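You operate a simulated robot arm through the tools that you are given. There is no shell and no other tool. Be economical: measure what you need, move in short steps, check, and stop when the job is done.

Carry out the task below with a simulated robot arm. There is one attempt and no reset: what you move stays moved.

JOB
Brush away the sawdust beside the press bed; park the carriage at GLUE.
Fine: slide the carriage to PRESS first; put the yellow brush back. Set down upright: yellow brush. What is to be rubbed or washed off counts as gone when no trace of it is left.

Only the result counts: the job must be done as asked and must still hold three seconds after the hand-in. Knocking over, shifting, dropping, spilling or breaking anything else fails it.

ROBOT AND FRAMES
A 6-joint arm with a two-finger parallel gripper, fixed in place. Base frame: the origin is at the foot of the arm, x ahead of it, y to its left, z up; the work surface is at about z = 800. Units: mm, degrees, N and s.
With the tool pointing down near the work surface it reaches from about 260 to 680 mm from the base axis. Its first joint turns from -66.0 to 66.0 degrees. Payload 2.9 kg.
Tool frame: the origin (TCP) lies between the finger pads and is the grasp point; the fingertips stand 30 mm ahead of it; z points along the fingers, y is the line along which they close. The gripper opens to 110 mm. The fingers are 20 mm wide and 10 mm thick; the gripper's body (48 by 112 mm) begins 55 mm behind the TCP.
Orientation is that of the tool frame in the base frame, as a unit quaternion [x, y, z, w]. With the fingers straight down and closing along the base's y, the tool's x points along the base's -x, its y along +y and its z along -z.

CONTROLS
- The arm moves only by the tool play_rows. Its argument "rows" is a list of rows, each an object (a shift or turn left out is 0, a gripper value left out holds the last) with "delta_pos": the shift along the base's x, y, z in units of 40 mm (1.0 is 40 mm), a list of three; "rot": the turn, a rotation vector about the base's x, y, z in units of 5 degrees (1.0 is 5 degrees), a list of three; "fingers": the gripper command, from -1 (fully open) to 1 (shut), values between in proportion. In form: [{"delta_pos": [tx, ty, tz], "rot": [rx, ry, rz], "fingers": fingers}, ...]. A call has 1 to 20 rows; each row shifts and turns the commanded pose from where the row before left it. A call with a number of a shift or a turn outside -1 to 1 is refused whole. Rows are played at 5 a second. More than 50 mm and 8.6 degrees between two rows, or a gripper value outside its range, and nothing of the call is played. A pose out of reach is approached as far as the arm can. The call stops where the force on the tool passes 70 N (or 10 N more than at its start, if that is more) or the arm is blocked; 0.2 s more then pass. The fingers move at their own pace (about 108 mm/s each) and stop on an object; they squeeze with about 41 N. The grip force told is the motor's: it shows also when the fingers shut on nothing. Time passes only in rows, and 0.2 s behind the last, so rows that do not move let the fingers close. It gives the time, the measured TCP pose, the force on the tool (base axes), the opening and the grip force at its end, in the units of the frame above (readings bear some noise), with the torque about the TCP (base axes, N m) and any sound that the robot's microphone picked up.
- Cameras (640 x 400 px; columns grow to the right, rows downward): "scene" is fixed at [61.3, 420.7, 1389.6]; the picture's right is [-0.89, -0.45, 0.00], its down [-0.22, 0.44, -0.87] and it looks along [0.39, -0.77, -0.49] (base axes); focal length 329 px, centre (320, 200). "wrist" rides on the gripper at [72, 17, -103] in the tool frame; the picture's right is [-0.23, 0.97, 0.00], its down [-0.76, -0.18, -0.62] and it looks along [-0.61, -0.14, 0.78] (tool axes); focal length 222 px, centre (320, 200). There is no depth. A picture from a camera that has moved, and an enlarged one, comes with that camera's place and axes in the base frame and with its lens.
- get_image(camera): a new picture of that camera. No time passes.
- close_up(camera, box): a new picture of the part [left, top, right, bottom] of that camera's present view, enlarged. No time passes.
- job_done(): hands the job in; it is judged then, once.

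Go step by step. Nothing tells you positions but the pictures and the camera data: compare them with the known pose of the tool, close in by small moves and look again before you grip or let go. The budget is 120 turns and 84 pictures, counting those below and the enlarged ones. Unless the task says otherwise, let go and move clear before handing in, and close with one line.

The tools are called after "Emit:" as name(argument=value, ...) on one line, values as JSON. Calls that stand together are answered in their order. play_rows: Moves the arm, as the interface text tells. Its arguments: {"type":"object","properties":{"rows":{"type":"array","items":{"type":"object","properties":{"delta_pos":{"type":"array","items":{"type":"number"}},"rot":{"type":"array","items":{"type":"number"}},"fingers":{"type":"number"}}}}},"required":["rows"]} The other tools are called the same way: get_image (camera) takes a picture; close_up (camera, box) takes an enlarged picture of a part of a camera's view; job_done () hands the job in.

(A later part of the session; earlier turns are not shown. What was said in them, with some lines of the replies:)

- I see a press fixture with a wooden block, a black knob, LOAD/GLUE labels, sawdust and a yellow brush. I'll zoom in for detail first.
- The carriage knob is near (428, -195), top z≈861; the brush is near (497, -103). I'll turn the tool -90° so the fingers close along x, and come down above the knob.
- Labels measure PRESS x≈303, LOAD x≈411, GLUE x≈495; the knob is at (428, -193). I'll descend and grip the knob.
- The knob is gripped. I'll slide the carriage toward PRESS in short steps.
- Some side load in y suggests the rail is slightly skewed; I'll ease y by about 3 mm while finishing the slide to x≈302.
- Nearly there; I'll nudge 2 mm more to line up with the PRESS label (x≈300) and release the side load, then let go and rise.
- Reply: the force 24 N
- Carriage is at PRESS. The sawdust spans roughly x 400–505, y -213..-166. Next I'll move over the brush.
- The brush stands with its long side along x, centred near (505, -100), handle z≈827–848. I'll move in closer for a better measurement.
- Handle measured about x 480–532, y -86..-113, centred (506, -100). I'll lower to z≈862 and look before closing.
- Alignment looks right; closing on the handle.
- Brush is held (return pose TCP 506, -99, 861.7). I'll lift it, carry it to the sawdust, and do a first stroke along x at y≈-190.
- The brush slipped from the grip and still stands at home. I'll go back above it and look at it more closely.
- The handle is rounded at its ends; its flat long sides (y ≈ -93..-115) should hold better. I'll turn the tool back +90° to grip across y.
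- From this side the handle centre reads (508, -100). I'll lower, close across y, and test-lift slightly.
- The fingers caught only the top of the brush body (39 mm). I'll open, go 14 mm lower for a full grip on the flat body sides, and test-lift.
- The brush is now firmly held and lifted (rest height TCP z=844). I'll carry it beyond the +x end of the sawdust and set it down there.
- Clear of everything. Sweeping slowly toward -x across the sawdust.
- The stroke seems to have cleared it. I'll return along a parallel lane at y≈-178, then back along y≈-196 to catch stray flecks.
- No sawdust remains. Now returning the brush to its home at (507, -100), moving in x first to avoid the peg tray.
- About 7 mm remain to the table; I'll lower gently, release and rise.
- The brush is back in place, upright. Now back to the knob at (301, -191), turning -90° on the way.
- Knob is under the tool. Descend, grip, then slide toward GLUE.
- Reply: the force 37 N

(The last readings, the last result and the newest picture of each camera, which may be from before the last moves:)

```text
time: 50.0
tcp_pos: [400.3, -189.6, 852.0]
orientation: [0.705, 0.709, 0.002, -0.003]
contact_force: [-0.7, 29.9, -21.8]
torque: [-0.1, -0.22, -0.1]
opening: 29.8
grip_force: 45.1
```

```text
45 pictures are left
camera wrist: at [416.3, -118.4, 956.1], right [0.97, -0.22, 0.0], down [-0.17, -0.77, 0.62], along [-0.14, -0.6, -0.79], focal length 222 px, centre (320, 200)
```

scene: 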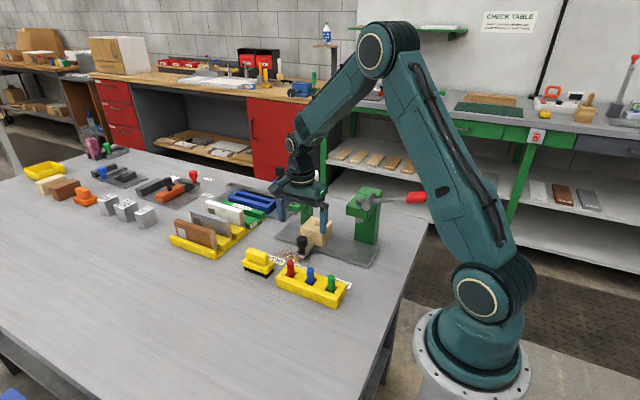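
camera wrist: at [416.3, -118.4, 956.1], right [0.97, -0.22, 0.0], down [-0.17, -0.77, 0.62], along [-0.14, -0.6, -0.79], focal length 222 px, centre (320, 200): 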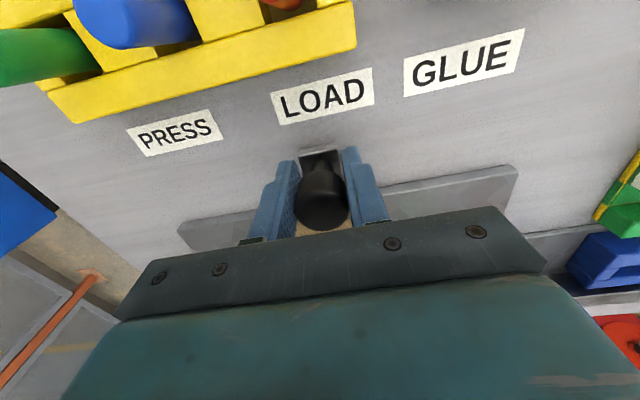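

The rail runs straight along x (y≈-189.6); I'll remove my y drift and continue to near x≈490.

Emit:
play_rows(rows=[{"delta_pos": [0.2, 0.05, 0.02]}, {"delta_pos": [0.25, 0, 0]}, {"delta_pos": [0.25, 0, 0]}, {"delta_pos": [0.25, 0, 0]}, {"delta_pos": [0.25, 0, 0]}, {"delta_pos": [0.25, 0, 0]}, {"delta_pos": [0.25, 0, 0]}, {"delta_pos": [0.25, 0, 0]}, {"delta_pos": [0.25, 0, 0]}])

Emit:
get_image(camera="wrist")

Emit:
close_up(camera="scene", box=[220, 160, 440, 310])

```text
time: 52.0
tcp_pos: [487.6, -190.0, 853.2]
orientation: [0.707, 0.707, -0.002, -0.002]
contact_force: [0.2, 10.5, -31.7]
torque: [0.69, -0.43, -0.03]
opening: 29.5
grip_force: 44.4
```

```text
44 pictures are left
camera wrist: at [504.2, -118.0, 956.0], right [0.97, -0.23, -0.01], down [-0.17, -0.76, 0.62], along [-0.15, -0.61, -0.78], focal length 222 px, centre (320, 200)
```

wrist: 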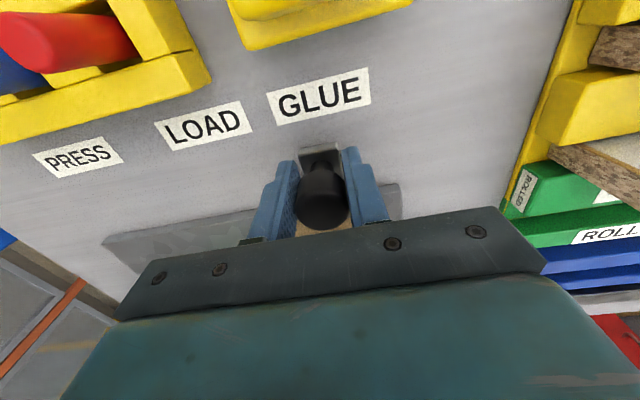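

```text
2.67 times, centred on (330, 235) of scene
camera zoom: at [61.8, 420.8, 1389.6], right [-0.89, -0.45, 0.0], down [-0.22, 0.44, -0.87], along [0.39, -0.77, -0.49], focal length 877 px, centre (293, 107)
```

zoom: 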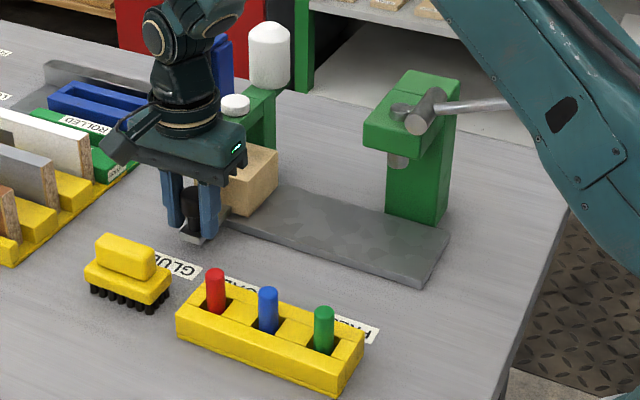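

The knob needs about 7 mm more to line up with the GLUE label (x≈495).

Emit:
play_rows(rows=[{"delta_pos": [0.1, 0, -0.02]}, {"delta_pos": [0.09, 0, 0]}, {}, {}])

Emit:
get_image(camera="wrist")

```text
time: 53.0
tcp_pos: [495.6, -189.5, 853.6]
orientation: [0.708, 0.707, 0.0, -0.002]
contact_force: [-9.2, 18.0, -16.1]
torque: [-0.2, -0.18, -0.04]
opening: 29.5
grip_force: 44.7
```

```text
42 pictures are left
camera wrist: at [511.4, -118.0, 956.1], right [0.97, -0.23, 0.0], down [-0.17, -0.76, 0.62], along [-0.14, -0.61, -0.78], focal length 222 px, centre (320, 200)
```

wrist: 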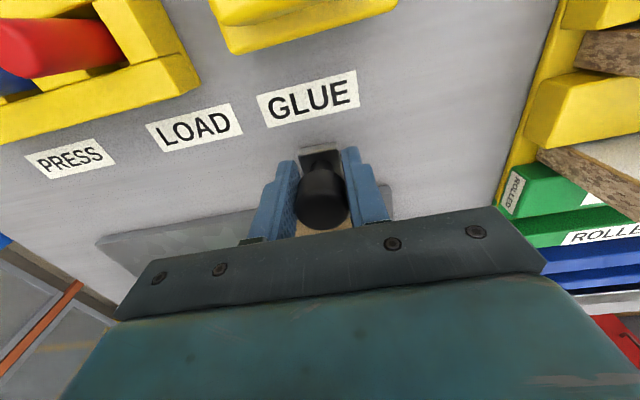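

Aligned with GLUE. Releasing and rising straight up.

Emit:
play_rows(rows=[{"fingers": 0.2}, {"fingers": 0.2}, {"fingers": 0.2}, {"delta_pos": [0, 0, 0.5]}, {"delta_pos": [0, 0, 0.5]}, {"delta_pos": [0, 0, 1]}, {"delta_pos": [0, 0.3, 0.5]}, {"delta_pos": [-0.7, 0.5, 0.6]}, {"delta_pos": [-0.8, 0, 0.6]}, {"delta_pos": [-0.8, 0, 0.6]}, {}])

Emit:
get_image(camera="wrist")

Emit:
close_up(camera="scene", box=[220, 160, 440, 310])

```text
time: 55.4
tcp_pos: [403.4, -159.0, 1026.8]
orientation: [0.707, 0.708, 0.0, 0.0]
contact_force: [0.0, -0.7, -0.3]
torque: [0.05, 0.04, 0.01]
opening: 44.0
grip_force: 0.0
```

```text
41 pictures are left
camera wrist: at [419.4, -86.8, 1128.5], right [0.97, -0.23, 0.0], down [-0.18, -0.76, 0.62], along [-0.14, -0.61, -0.78], focal length 222 px, centre (320, 200)
```

wrist: 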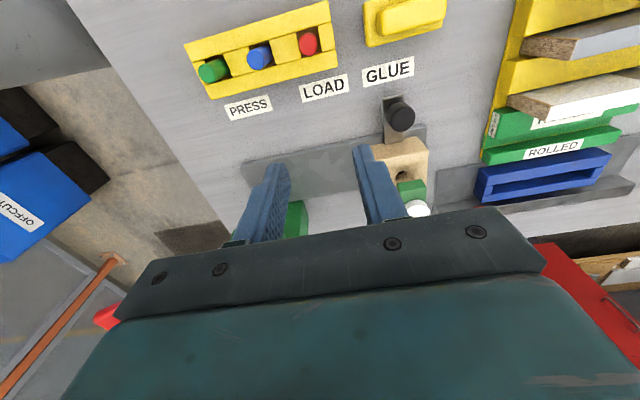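

```text
2.67 times, centred on (330, 235) of scene
camera zoom: at [61.3, 420.7, 1389.6], right [-0.89, -0.45, 0.0], down [-0.22, 0.44, -0.87], along [0.39, -0.77, -0.49], focal length 877 px, centre (293, 107)
```

zoom: 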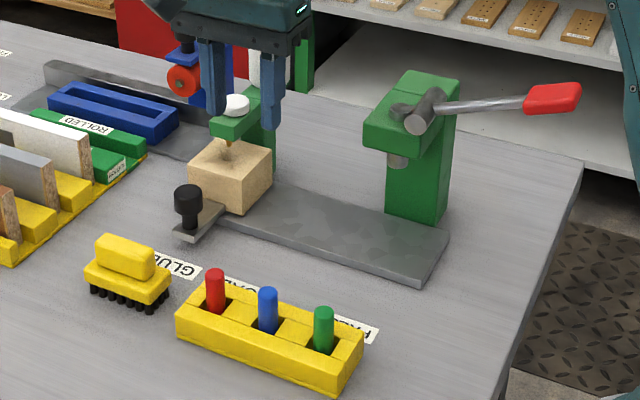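

Carriage sits at GLUE with the nozzle over the block's hole. One close check of the cleaned area.

Emit:
close_up(camera="scene", box=[270, 200, 366, 260])

Emit:
close_up(camera="wrist", box=[230, 60, 440, 190])

```text
6.67 times, centred on (318, 230) of scene
camera zoom: at [61.3, 420.7, 1389.6], right [-0.89, -0.45, 0.0], down [-0.22, 0.44, -0.87], along [0.39, -0.77, -0.49], focal length 2194 px, centre (333, 0)
```

zoom: 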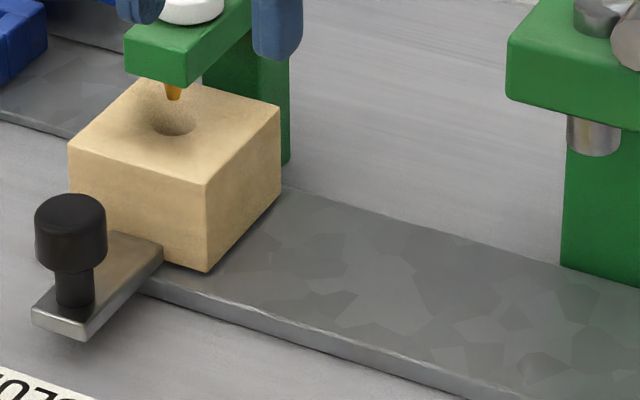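

```text
3.05 times, centred on (335, 125) of wrist
camera zoom: at [419.4, -86.8, 1128.5], right [0.97, -0.23, 0.0], down [-0.18, -0.76, 0.62], along [-0.14, -0.61, -0.78], focal length 677 px, centre (274, 429)
```

zoom: 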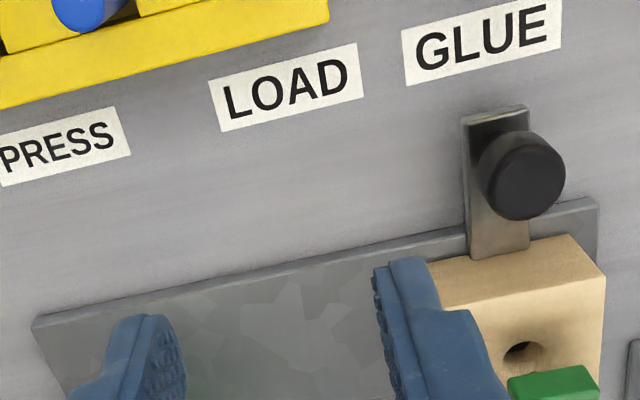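

The table is clean, the nozzle is centred over the hole at GLUE, the brush is home and the arm is clear. I'm handing in.

Emit:
job_done()

```text
The job is handed in.
```

I slid the carriage to PRESS, brushed away all the sawdust, put the yellow brush back upright in its place, and parked the carriage at GLUE.
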